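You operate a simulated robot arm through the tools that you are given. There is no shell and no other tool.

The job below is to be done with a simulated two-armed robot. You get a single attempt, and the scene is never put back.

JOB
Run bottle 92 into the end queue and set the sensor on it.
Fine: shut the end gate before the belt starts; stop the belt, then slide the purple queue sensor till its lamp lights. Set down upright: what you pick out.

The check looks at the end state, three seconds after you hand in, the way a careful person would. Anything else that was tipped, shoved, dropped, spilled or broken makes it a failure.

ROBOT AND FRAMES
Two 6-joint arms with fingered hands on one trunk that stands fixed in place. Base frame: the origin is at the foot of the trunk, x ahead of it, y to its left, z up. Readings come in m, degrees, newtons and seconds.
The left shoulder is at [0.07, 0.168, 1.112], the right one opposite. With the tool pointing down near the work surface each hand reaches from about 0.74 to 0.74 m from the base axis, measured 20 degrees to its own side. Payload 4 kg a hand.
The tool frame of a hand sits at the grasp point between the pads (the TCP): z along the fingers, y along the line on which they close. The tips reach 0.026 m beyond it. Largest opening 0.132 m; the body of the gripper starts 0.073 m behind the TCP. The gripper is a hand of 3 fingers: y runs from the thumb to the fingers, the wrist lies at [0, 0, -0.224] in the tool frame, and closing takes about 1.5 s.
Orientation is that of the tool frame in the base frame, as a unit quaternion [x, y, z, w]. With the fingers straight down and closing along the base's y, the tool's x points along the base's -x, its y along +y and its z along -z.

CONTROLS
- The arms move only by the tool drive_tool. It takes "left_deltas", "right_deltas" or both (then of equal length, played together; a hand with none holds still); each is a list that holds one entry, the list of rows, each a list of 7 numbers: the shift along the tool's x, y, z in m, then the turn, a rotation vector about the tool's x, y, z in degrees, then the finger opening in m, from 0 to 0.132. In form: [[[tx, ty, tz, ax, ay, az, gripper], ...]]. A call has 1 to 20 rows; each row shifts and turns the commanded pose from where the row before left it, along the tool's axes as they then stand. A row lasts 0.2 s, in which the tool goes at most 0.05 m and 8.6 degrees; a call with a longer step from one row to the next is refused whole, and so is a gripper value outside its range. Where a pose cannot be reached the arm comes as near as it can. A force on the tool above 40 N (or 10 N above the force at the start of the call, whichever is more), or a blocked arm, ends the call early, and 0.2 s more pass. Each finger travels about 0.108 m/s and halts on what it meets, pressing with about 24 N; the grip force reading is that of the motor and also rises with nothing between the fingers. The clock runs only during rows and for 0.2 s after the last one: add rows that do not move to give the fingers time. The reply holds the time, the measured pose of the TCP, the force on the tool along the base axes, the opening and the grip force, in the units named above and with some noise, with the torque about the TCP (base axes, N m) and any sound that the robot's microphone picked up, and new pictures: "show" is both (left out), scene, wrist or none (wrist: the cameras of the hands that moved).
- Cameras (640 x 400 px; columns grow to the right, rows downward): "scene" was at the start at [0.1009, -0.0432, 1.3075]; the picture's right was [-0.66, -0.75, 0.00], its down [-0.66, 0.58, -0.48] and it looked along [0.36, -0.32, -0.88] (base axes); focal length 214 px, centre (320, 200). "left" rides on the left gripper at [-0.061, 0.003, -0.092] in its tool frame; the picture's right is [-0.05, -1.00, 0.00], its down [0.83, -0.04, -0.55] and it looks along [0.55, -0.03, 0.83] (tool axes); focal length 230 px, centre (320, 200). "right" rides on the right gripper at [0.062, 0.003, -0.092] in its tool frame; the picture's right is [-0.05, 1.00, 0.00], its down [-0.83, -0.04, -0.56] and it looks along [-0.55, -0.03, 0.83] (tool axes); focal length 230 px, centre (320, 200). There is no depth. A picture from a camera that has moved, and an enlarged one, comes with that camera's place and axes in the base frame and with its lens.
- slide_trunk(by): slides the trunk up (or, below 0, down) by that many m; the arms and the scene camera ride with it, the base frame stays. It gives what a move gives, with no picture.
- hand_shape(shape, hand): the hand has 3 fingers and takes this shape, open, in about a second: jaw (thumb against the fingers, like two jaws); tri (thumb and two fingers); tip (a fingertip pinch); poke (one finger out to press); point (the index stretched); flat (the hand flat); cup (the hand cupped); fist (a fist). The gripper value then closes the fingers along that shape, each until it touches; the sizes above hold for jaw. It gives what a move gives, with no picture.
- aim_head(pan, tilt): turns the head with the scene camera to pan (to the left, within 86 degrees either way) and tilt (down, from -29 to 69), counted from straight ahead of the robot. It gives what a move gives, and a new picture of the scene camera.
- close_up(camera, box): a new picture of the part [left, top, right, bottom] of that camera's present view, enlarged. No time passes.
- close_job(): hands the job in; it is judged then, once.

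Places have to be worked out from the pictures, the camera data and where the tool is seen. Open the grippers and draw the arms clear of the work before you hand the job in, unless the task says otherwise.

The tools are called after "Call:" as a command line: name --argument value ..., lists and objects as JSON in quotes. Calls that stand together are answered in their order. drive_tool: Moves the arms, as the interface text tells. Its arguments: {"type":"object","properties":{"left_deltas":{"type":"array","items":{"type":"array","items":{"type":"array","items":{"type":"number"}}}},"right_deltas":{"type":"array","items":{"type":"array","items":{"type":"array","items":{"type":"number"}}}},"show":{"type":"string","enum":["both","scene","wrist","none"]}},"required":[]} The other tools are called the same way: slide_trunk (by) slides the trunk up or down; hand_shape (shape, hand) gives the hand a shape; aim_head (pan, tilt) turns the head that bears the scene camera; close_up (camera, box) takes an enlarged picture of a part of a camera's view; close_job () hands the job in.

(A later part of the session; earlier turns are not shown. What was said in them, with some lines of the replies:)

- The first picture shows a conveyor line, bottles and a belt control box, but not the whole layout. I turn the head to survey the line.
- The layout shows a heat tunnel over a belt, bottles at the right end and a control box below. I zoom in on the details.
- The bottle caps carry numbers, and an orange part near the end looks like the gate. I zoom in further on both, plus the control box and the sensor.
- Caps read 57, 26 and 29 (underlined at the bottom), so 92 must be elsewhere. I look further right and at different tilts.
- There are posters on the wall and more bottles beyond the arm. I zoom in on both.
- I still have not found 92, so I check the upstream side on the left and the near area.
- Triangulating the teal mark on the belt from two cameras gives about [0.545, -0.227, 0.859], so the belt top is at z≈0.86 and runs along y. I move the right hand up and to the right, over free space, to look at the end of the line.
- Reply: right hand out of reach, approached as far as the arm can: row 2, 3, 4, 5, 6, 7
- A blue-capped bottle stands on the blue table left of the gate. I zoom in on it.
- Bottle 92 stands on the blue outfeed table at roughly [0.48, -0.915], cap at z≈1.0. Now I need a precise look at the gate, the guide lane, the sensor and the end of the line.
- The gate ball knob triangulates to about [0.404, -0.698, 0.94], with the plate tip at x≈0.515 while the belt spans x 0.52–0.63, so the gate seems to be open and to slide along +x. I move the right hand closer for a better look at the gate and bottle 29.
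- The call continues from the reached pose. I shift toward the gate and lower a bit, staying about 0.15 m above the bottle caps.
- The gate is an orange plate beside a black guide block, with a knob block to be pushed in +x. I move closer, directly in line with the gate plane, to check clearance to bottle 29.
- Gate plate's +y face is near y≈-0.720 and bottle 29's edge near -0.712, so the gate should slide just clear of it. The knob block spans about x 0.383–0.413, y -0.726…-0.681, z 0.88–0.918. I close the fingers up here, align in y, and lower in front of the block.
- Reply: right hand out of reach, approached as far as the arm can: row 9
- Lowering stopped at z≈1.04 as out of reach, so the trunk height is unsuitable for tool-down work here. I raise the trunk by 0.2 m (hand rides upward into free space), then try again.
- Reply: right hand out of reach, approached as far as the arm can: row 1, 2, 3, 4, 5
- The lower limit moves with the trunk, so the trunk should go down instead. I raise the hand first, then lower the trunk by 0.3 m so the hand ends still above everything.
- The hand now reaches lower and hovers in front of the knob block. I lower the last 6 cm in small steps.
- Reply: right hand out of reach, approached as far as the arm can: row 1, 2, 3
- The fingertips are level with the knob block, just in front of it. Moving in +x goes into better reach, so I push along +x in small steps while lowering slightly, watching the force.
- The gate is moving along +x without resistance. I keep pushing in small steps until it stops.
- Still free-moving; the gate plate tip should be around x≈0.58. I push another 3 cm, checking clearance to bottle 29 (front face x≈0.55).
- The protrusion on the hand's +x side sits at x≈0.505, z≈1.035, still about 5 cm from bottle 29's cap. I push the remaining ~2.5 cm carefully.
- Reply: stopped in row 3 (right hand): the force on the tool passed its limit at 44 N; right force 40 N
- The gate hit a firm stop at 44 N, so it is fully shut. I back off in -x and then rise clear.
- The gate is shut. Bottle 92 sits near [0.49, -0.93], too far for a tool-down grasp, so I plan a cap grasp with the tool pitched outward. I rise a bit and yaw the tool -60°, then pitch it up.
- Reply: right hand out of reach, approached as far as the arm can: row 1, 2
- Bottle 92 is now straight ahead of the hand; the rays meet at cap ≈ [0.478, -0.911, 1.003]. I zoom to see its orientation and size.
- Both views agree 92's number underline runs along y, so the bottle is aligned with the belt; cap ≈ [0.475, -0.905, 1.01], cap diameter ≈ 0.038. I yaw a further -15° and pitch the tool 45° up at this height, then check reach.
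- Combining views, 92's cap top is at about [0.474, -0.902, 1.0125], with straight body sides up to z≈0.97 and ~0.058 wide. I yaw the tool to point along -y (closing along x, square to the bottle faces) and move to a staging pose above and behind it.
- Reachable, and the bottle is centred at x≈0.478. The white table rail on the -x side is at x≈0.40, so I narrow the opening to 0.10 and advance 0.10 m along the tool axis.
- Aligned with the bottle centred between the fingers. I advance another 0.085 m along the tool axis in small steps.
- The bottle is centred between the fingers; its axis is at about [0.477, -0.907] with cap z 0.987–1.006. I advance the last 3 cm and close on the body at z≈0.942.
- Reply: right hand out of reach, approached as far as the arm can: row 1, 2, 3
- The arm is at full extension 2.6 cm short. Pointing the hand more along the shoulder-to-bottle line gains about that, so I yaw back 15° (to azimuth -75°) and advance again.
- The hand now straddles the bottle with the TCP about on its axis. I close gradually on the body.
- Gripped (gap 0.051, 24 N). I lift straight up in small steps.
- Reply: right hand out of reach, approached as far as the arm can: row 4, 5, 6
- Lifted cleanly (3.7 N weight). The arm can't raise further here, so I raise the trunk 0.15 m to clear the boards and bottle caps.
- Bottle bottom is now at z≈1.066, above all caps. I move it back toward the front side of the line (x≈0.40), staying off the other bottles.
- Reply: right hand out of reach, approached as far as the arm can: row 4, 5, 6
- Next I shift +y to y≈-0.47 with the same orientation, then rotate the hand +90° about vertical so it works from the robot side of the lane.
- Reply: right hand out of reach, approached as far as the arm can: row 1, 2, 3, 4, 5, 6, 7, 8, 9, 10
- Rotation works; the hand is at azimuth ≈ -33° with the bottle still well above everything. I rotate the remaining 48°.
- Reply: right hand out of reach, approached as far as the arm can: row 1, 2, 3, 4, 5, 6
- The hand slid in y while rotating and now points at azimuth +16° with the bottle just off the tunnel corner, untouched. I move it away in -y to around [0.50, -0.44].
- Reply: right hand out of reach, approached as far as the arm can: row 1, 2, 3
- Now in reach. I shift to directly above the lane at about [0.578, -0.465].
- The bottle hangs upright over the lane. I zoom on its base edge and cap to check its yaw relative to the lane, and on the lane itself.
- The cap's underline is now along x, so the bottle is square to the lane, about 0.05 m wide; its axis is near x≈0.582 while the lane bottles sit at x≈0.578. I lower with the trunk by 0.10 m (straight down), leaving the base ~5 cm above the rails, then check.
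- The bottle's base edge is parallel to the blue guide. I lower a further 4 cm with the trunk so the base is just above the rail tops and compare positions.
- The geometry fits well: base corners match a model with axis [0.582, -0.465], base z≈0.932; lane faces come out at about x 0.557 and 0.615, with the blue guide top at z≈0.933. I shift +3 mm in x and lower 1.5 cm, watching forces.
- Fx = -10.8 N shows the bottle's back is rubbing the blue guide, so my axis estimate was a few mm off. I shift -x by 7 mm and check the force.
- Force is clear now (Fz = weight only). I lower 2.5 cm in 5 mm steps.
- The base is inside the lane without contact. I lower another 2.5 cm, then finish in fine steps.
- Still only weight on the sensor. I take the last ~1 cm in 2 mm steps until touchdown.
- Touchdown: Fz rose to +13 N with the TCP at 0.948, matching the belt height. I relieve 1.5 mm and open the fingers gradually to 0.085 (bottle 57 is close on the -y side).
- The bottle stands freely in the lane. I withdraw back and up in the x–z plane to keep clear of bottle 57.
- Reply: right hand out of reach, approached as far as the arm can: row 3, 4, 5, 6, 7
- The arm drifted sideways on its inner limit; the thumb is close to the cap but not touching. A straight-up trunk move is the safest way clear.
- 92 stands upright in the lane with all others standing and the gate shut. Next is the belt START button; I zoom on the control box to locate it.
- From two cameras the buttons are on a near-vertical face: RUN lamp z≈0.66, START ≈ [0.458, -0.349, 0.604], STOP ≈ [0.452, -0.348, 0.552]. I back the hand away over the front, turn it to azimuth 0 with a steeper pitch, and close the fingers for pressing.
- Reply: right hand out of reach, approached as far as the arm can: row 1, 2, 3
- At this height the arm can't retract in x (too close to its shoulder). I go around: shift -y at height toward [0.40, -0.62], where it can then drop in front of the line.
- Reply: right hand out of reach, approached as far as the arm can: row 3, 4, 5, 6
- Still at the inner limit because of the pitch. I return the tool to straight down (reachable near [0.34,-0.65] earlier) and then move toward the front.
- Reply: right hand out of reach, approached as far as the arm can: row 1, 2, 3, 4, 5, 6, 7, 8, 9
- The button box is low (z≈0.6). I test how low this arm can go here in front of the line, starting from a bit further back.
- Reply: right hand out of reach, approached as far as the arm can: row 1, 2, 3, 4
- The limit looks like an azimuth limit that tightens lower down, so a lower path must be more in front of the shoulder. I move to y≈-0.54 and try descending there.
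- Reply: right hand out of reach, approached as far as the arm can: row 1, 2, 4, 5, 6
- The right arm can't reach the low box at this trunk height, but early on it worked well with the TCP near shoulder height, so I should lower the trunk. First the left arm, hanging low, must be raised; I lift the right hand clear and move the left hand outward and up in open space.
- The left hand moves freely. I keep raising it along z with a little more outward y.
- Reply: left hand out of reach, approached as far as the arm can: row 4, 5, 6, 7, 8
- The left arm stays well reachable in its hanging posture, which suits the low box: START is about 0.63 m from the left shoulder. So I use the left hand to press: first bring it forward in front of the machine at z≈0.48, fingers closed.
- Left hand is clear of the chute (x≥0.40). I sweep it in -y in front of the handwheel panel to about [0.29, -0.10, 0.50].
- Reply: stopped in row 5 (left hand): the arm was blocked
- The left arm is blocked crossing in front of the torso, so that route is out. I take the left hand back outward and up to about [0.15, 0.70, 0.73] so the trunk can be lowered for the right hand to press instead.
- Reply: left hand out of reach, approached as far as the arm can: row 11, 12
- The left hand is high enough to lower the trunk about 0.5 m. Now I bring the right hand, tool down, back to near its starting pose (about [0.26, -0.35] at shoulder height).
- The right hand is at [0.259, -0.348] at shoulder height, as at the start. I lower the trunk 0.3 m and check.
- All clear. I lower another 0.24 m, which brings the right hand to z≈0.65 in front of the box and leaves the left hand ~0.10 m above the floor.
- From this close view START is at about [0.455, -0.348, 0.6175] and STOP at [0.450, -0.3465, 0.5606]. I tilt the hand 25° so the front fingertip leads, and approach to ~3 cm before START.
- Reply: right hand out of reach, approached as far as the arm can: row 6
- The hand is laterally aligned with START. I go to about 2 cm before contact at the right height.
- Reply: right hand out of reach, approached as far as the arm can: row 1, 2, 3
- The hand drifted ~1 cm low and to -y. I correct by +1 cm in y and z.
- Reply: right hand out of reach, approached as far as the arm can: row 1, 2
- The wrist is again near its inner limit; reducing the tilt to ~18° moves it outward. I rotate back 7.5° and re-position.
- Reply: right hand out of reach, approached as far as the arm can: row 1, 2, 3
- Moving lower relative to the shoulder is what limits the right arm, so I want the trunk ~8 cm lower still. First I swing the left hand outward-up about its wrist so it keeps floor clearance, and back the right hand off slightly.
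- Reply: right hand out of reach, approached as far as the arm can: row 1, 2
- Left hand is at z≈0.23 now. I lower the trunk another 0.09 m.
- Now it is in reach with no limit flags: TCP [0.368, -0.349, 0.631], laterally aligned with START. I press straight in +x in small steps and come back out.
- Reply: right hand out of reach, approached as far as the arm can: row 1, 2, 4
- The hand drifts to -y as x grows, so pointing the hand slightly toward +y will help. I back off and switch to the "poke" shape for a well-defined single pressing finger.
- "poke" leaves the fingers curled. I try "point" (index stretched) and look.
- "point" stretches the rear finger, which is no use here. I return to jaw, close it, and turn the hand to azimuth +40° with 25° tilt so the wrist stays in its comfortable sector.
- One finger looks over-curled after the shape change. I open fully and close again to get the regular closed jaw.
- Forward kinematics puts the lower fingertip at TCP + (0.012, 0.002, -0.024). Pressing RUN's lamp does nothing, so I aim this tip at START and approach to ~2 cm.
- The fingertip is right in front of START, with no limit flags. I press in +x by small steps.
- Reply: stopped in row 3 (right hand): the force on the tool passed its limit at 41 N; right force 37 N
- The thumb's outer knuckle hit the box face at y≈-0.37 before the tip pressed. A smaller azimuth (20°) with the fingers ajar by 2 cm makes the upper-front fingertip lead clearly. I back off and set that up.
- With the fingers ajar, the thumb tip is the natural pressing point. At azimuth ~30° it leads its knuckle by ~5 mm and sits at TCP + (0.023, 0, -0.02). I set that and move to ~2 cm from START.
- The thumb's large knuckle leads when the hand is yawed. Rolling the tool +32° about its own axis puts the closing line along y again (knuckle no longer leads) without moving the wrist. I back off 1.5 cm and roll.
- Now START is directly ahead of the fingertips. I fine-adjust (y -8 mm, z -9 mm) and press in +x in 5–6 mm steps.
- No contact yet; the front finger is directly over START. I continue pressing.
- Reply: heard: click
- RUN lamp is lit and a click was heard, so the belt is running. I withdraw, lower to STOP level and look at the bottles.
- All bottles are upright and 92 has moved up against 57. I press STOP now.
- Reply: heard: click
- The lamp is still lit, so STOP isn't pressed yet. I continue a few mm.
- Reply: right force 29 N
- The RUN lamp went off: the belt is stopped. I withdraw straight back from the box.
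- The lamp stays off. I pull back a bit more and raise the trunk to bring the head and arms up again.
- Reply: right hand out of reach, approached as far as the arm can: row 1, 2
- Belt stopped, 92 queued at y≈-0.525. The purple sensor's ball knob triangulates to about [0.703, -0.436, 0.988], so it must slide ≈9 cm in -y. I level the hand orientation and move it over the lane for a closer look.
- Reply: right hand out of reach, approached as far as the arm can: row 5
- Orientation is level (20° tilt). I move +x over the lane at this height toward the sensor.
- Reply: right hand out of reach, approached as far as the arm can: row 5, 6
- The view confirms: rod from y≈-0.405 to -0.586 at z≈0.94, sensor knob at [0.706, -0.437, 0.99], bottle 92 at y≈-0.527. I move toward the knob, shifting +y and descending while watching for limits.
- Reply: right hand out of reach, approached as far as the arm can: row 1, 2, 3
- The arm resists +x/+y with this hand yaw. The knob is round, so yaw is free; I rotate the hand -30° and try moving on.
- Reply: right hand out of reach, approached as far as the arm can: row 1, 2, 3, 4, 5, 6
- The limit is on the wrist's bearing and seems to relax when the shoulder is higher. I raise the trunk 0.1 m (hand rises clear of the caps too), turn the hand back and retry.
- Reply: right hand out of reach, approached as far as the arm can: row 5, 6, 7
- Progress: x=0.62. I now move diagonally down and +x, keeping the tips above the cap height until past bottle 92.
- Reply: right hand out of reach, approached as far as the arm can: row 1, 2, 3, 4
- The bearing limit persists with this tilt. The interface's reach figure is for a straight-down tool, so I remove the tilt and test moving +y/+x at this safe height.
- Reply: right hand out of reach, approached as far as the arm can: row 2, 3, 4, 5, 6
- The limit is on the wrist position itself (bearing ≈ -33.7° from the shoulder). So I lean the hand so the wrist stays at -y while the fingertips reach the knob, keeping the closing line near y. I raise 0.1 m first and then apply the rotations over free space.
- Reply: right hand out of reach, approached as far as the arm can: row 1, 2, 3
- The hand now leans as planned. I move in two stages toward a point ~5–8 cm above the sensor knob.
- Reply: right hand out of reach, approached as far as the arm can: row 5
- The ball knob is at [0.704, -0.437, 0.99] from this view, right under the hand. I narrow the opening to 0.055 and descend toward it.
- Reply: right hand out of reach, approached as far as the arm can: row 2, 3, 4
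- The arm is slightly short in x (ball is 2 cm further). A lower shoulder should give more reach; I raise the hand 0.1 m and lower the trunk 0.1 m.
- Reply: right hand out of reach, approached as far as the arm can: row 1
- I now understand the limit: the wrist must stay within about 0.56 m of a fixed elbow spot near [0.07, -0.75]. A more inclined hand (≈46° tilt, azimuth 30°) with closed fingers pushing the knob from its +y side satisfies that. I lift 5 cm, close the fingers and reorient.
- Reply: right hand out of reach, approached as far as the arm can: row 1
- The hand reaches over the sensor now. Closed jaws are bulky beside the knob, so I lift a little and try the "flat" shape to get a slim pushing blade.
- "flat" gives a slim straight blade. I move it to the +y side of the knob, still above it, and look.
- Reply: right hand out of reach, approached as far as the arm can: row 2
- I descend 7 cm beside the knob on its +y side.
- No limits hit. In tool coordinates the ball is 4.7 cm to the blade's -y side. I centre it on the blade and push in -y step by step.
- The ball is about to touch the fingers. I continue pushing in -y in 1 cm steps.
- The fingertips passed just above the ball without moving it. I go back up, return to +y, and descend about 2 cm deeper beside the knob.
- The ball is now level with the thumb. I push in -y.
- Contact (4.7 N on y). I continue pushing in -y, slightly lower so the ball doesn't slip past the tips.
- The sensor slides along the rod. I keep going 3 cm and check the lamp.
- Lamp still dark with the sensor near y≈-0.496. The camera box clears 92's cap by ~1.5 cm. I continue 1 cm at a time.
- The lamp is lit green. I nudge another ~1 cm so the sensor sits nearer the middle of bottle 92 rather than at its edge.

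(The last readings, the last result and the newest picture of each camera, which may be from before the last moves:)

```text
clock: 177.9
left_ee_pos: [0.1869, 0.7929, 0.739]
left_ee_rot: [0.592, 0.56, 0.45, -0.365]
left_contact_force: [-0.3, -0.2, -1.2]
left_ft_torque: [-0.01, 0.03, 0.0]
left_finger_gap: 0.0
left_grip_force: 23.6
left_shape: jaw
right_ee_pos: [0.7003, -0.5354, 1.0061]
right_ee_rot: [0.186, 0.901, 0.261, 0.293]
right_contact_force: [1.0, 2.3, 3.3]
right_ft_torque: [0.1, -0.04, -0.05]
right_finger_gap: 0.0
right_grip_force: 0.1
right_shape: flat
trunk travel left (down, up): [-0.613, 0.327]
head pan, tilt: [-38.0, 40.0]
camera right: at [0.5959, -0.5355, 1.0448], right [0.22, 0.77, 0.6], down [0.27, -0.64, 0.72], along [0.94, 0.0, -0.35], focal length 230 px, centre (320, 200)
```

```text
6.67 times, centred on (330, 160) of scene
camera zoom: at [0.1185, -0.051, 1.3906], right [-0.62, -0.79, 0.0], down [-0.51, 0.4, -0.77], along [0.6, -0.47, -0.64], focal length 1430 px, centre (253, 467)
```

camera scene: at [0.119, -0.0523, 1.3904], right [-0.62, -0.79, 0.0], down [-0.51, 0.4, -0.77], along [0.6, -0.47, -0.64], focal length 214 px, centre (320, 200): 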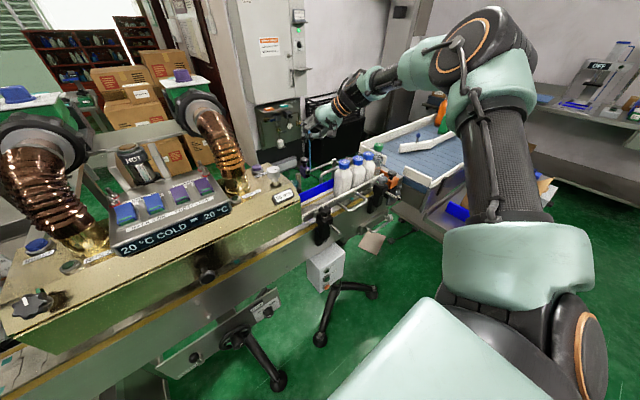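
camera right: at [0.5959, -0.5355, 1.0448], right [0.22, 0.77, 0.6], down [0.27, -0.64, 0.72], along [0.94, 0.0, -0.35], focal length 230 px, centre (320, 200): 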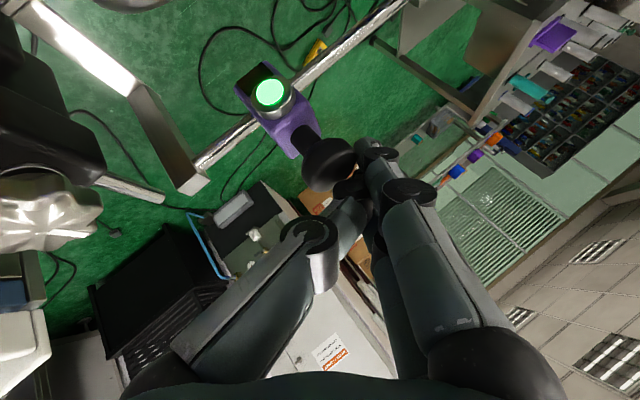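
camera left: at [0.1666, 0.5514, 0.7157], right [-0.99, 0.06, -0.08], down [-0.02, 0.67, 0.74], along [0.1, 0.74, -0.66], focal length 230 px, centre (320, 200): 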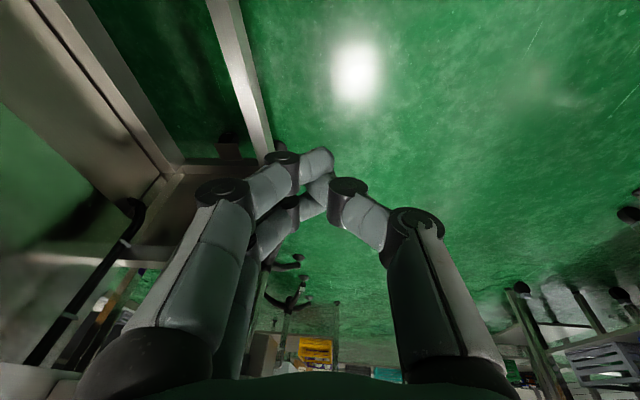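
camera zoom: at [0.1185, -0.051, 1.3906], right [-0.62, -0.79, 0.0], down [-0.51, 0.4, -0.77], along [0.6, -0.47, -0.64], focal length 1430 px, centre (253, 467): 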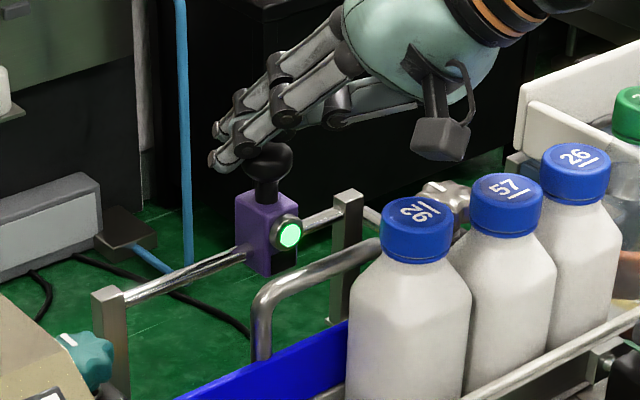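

The lamp remains lit with the sensor well on bottle 92. I lift the hand straight up off the knob, then raise with the trunk.

Call:
drive_tool --right_deltas '[[[-0.0043, 0.0058, -0.0069, 0, 0, 0, 0.0], [-0.0086, 0.0116, -0.0139, 0, 0, 0, 0.0], [-0.0129, 0.0174, -0.0208, 0, 0, 0, 0.0], [0, 0, 0, 0, 0, 0, 0.0]]]' --show "none"

Call:
slide_trunk --by 0.1

Call:
close_up --camera "scene" --box '[260, 130, 420, 230]'

```text
clock: 178.9
left_ee_pos: [0.1876, 0.7914, 0.7395]
left_ee_rot: [0.593, 0.559, 0.45, -0.365]
left_contact_force: [1.1, -0.2, 0.0]
left_ft_torque: [-0.02, -0.01, 0.0]
left_finger_gap: 0.0
left_grip_force: 24.4
left_shape: jaw
right_ee_pos: [0.699, -0.5353, 1.0654]
right_ee_rot: [0.186, 0.901, 0.26, 0.293]
right_contact_force: [0.2, 0.1, 0.1]
right_ft_torque: [0.02, 0.03, 0.02]
right_finger_gap: 0.0
right_grip_force: 0.0
right_shape: flat
trunk travel left (down, up): [-0.613, 0.327]
head pan, tilt: [-38.0, 40.0]
```

```text
clock: 180.2
left_ee_pos: [0.1861, 0.7936, 0.8389]
left_ee_rot: [0.593, 0.559, 0.45, -0.364]
left_contact_force: [-0.8, 1.6, -0.1]
left_ft_torque: [-0.02, 0.0, 0.0]
left_finger_gap: 0.0
left_grip_force: 24.5
left_shape: jaw
right_ee_pos: [0.6989, -0.5348, 1.1665]
right_ee_rot: [0.186, 0.901, 0.261, 0.293]
right_contact_force: [0.5, 0.1, -0.9]
right_ft_torque: [0.03, -0.03, -0.01]
right_finger_gap: 0.0005
right_grip_force: 0.0
right_shape: flat
trunk travel left (down, up): [-0.713, 0.227]
head pan, tilt: [-38.0, 40.0]
```

```text
4.00 times, centred on (340, 180) of scene
camera zoom: at [0.119, -0.0523, 1.4904], right [-0.62, -0.79, 0.0], down [-0.51, 0.4, -0.77], along [0.6, -0.47, -0.64], focal length 858 px, centre (240, 280)
```

zoom: 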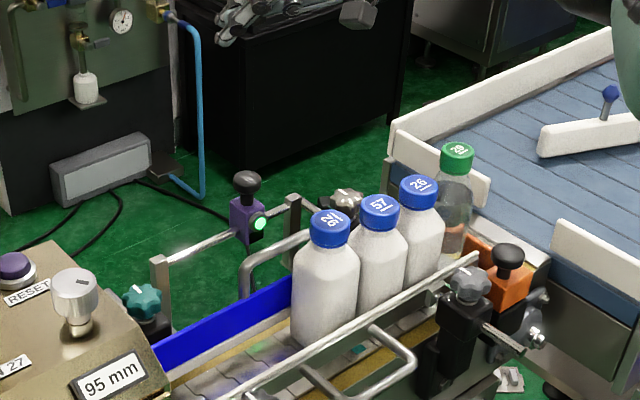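

Everything is in place: lamp lit, gate shut, four bottles upright. I draw the right hand back over the front at height and open both grippers.

Call:
drive_tool --right_deltas '[[[0.0299, -0.0026, -0.0351, 0, 0, 0, 0.0], [0.0299, -0.0026, -0.0351, 0, 0, 0, 0.0], [0.0299, -0.0026, -0.0351, 0, 0, 0, 0.0], [0.0299, -0.0026, -0.0351, 0, 0, 0, 0.0], [0.0299, -0.0026, -0.0351, 0, 0, 0, 0.0], [0.0299, -0.0026, -0.0351, 0, 0, 0, 0.0], [0, 0, 0, 0, 0, 0, 0.0], [0, 0, 0, 0, 0, 0, 0.0]]]' --left_deltas '[[[0, 0, 0, 0, 0, 0, 0.06], [0, 0, 0, 0, 0, 0, 0.132], [0, 0, 0, 0, 0, 0, 0.132], [0, 0, 0, 0, 0, 0, 0.132], [0, 0, 0, 0, 0, 0, 0.132], [0, 0, 0, 0, 0, 0, 0.132], [0, 0, 0, 0, 0, 0, 0.132], [0, 0, 0, 0, 0, 0, 0.132]]]' --show "both"

```text
clock: 182.0
left_ee_pos: [0.1859, 0.7918, 0.8388]
left_ee_rot: [0.593, 0.559, 0.45, -0.365]
left_contact_force: [-0.5, 0.9, 0.4]
left_ft_torque: [-0.03, -0.03, 0.02]
left_finger_gap: 0.1321
left_grip_force: 0.0
left_shape: jaw
right_ee_pos: [0.542, -0.5367, 1.2018]
right_ee_rot: [0.187, 0.901, 0.26, 0.293]
right_contact_force: [-1.0, -0.6, -0.5]
right_ft_torque: [0.02, 0.0, -0.02]
right_finger_gap: 0.0
right_grip_force: 0.1
right_shape: flat
right hand out of reach, approached as far as the arm can: row 4, 5, 6
trunk travel left (down, up): [-0.713, 0.227]
head pan, tilt: [-38.0, 40.0]
camera scene: at [0.119, -0.0517, 1.4905], right [-0.62, -0.79, 0.0], down [-0.51, 0.4, -0.77], along [0.6, -0.47, -0.64], focal length 214 px, centre (320, 200)
camera right: at [0.439, -0.5374, 1.2402], right [0.22, 0.77, 0.6], down [0.27, -0.64, 0.72], along [0.94, 0.0, -0.35], focal length 230 px, centre (320, 200)
camera left: at [0.1793, 0.6856, 0.8113], right [-0.99, 0.09, -0.12], down [-0.14, -0.24, 0.96], along [0.06, 0.97, 0.25], focal length 230 px, centre (320, 200)
```

scene: 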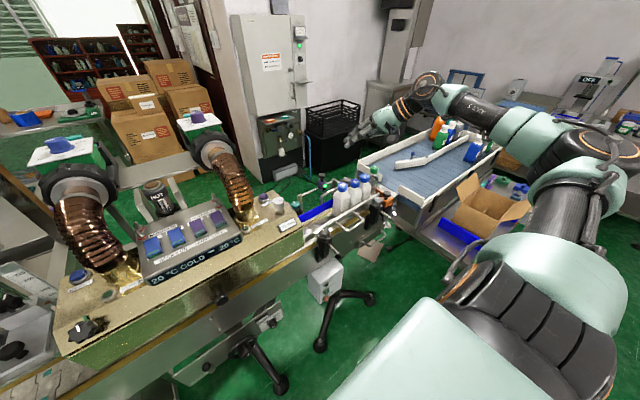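
right: 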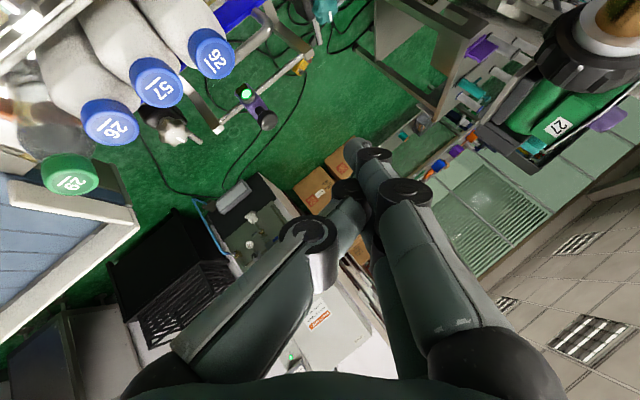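
left: 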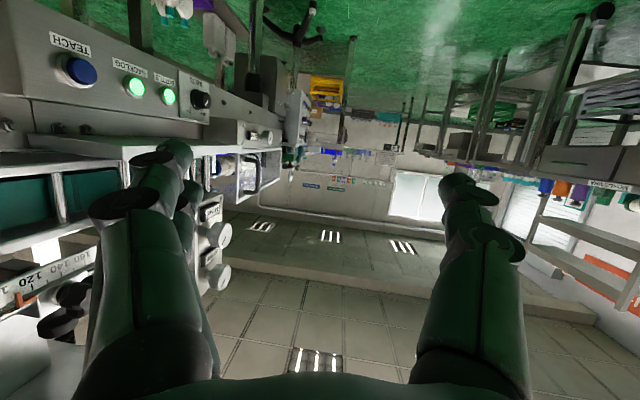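

Lamp still lit. I set the right hand to open jaw and raise the trunk another 0.15 m so it is well clear, then retract it further from above the line.

Call:
slide_trunk --by 0.15

Call:
hand_shape --hand "right" --shape "jaw"

Call:
drive_tool --right_deltas '[[[0, 0, 0, 0, 7, 0, 0.132], [0, 0, 0, 0, 7, 0, 0.132], [0, 0, 0, 0, 7, 0, 0.132], [0, 0, 0, 0, 7, 0, 0.132], [0.03, 0, -0.01, 0, 0, 0, 0.132], [0.03, 0, -0.01, 0, 0, 0, 0.132], [0.03, 0, -0.01, 0, 0, 0, 0.132], [0.03, 0, -0.01, 0, 0, 0, 0.132], [0, 0, 0, 0, 0, 0, 0.132]]]' --show "both"

Call:
close_up --camera "scene" --box '[240, 130, 440, 255]'

```text
clock: 183.8
left_ee_pos: [0.185, 0.7922, 0.99]
left_ee_rot: [0.592, 0.56, 0.449, -0.365]
left_contact_force: [0.1, 0.5, -0.5]
left_ft_torque: [0.0, -0.01, 0.01]
left_finger_gap: 0.1321
left_grip_force: 0.1
left_shape: jaw
right_ee_pos: [0.5433, -0.5373, 1.3509]
right_ee_rot: [0.187, 0.901, 0.26, 0.293]
right_contact_force: [-0.2, 0.1, -0.3]
right_ft_torque: [0.0, 0.02, -0.03]
right_finger_gap: 0.0
right_grip_force: 0.0
right_shape: flat
trunk travel left (down, up): [-0.863, 0.077]
head pan, tilt: [-38.0, 40.0]
```

```text
clock: 184.7
left_ee_pos: [0.1861, 0.7929, 0.9889]
left_ee_rot: [0.593, 0.559, 0.45, -0.365]
left_contact_force: [0.5, 0.2, 0.3]
left_ft_torque: [0.04, -0.02, 0.01]
left_finger_gap: 0.1321
left_grip_force: 0.0
left_shape: jaw
right_ee_pos: [0.5413, -0.5364, 1.3505]
right_ee_rot: [0.187, 0.901, 0.259, 0.293]
right_contact_force: [0.4, 1.1, 0.3]
right_ft_torque: [0.04, 0.02, 0.01]
right_finger_gap: 0.132
right_grip_force: 0.0
right_shape: jaw
trunk travel left (down, up): [-0.863, 0.077]
head pan, tilt: [-38.0, 40.0]
```

```text
clock: 186.7
left_ee_pos: [0.1853, 0.7924, 0.9882]
left_ee_rot: [0.592, 0.56, 0.449, -0.365]
left_contact_force: [0.5, -0.8, 0.0]
left_ft_torque: [-0.01, 0.01, 0.03]
left_finger_gap: 0.1318
left_grip_force: 0.1
left_shape: jaw
right_ee_pos: [0.4186, -0.5278, 1.3765]
right_ee_rot: [0.118, 0.945, 0.297, 0.066]
right_contact_force: [0.6, 0.0, 0.6]
right_ft_torque: [-0.01, -0.03, 0.0]
right_finger_gap: 0.1321
right_grip_force: 0.0
right_shape: jaw
trunk travel left (down, up): [-0.863, 0.077]
head pan, tilt: [-38.0, 40.0]
camera scene: at [0.1187, -0.0522, 1.6405], right [-0.62, -0.79, 0.0], down [-0.51, 0.4, -0.77], along [0.6, -0.47, -0.64], focal length 214 px, centre (320, 200)
camera right: at [0.3427, -0.5607, 1.4494], right [0.23, 0.78, 0.58], down [0.68, -0.56, 0.47], along [0.69, 0.29, -0.66], focal length 230 px, centre (320, 200)
```

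scene: 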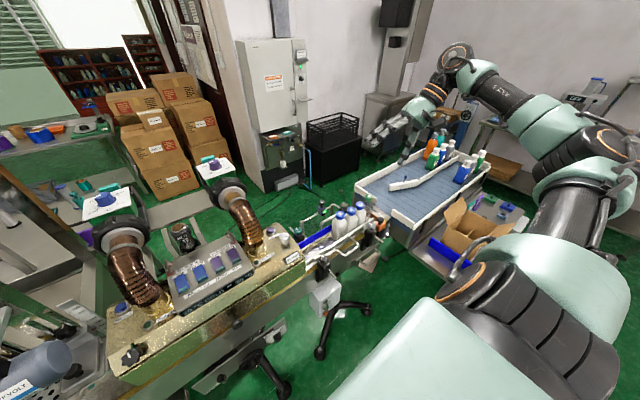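
right: 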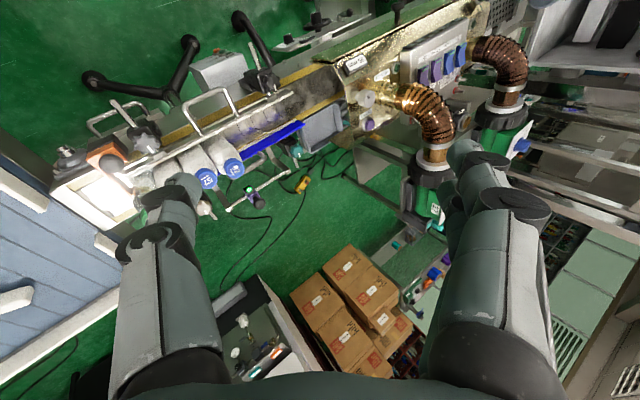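

```text
3.20 times, centred on (340, 192) of scene
camera zoom: at [0.1187, -0.0522, 1.6405], right [-0.62, -0.79, 0.0], down [-0.51, 0.4, -0.77], along [0.6, -0.47, -0.64], focal length 686 px, centre (256, 224)
```

zoom: 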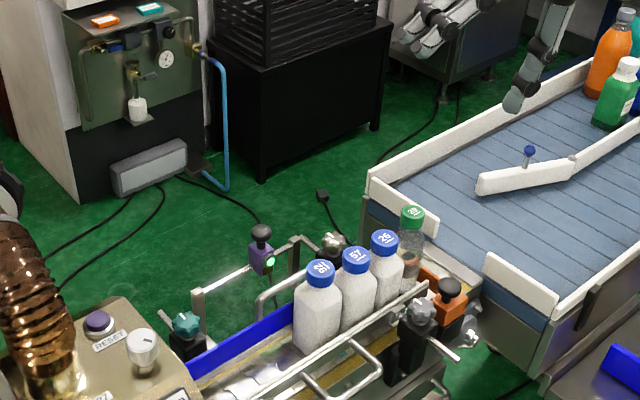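

Both hands are open and well clear. One last check of the control box lamp and sensor before handing in.

Call:
close_up --camera "scene" --box '[290, 180, 400, 320]'

Call:
close_up --camera "right" --box '[60, 100, 320, 260]'

```text
2.86 times, centred on (345, 250) of scene
camera zoom: at [0.1187, -0.0522, 1.6405], right [-0.62, -0.79, 0.0], down [-0.51, 0.4, -0.77], along [0.6, -0.47, -0.64], focal length 613 px, centre (249, 57)
```

zoom: 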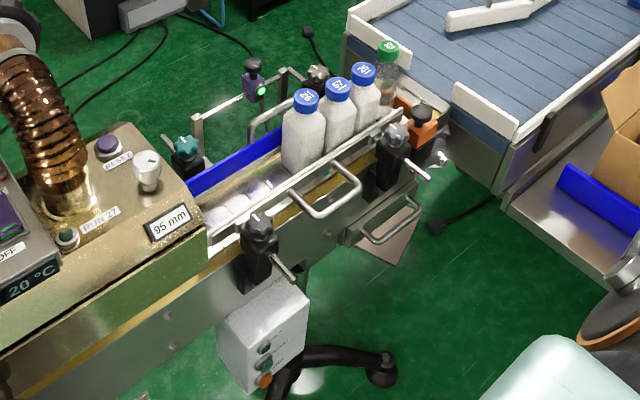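

```text
2.46 times, centred on (190, 180) of right
camera zoom: at [0.3427, -0.5607, 1.4494], right [0.23, 0.78, 0.58], down [0.68, -0.56, 0.47], along [0.69, 0.29, -0.66], focal length 566 px, centre (640, 249)
```

zoom: 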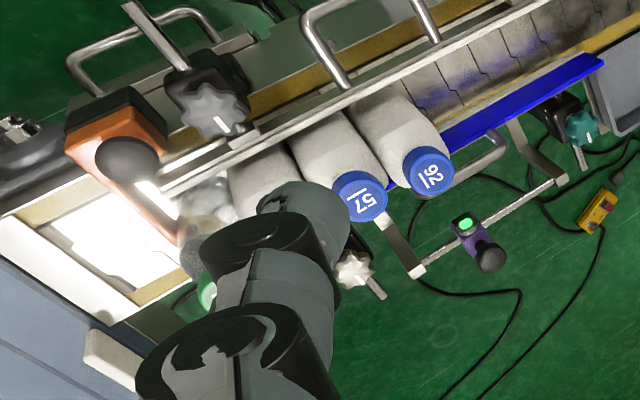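

The gate is shut and the belt is stopped with its RUN lamp off. Bottle 92 stands upright in the queue with the sensor lamp lit on it, nothing is tipped, and the arms are clear. I hand the job in.

Call:
close_job

```text
The job is handed in.
```

Bottle 92 is standing upright in the end queue behind 57, and the purple sensor is set on it with its lamp lit. I've handed the job in; no verdict came back.

- **Gate:** I pushed the end gate fully shut, to a firm stop, before starting the belt.
- **Bottle 92:** I picked it off the outfeed table and set it upright in the lane. It sits a quarter turn round from the other bottles.
- **Belt:** I pressed START, let 92 run up against 57, then pressed STOP. The RUN lamp is off.
- **Sensor:** I slid it along its rod until the lamp lit, then about 1 cm further so it sits nearer the middle of the bottle.
- **Clear-up:** Both grippers are open and both arms are drawn clear. Bottles 57, 26 and 29 are still upright in the queue.

**Arm blocked once:** the left arm stopped as it crossed in front of the torso. The nearby equipment looked unchanged in the pictures before and after.
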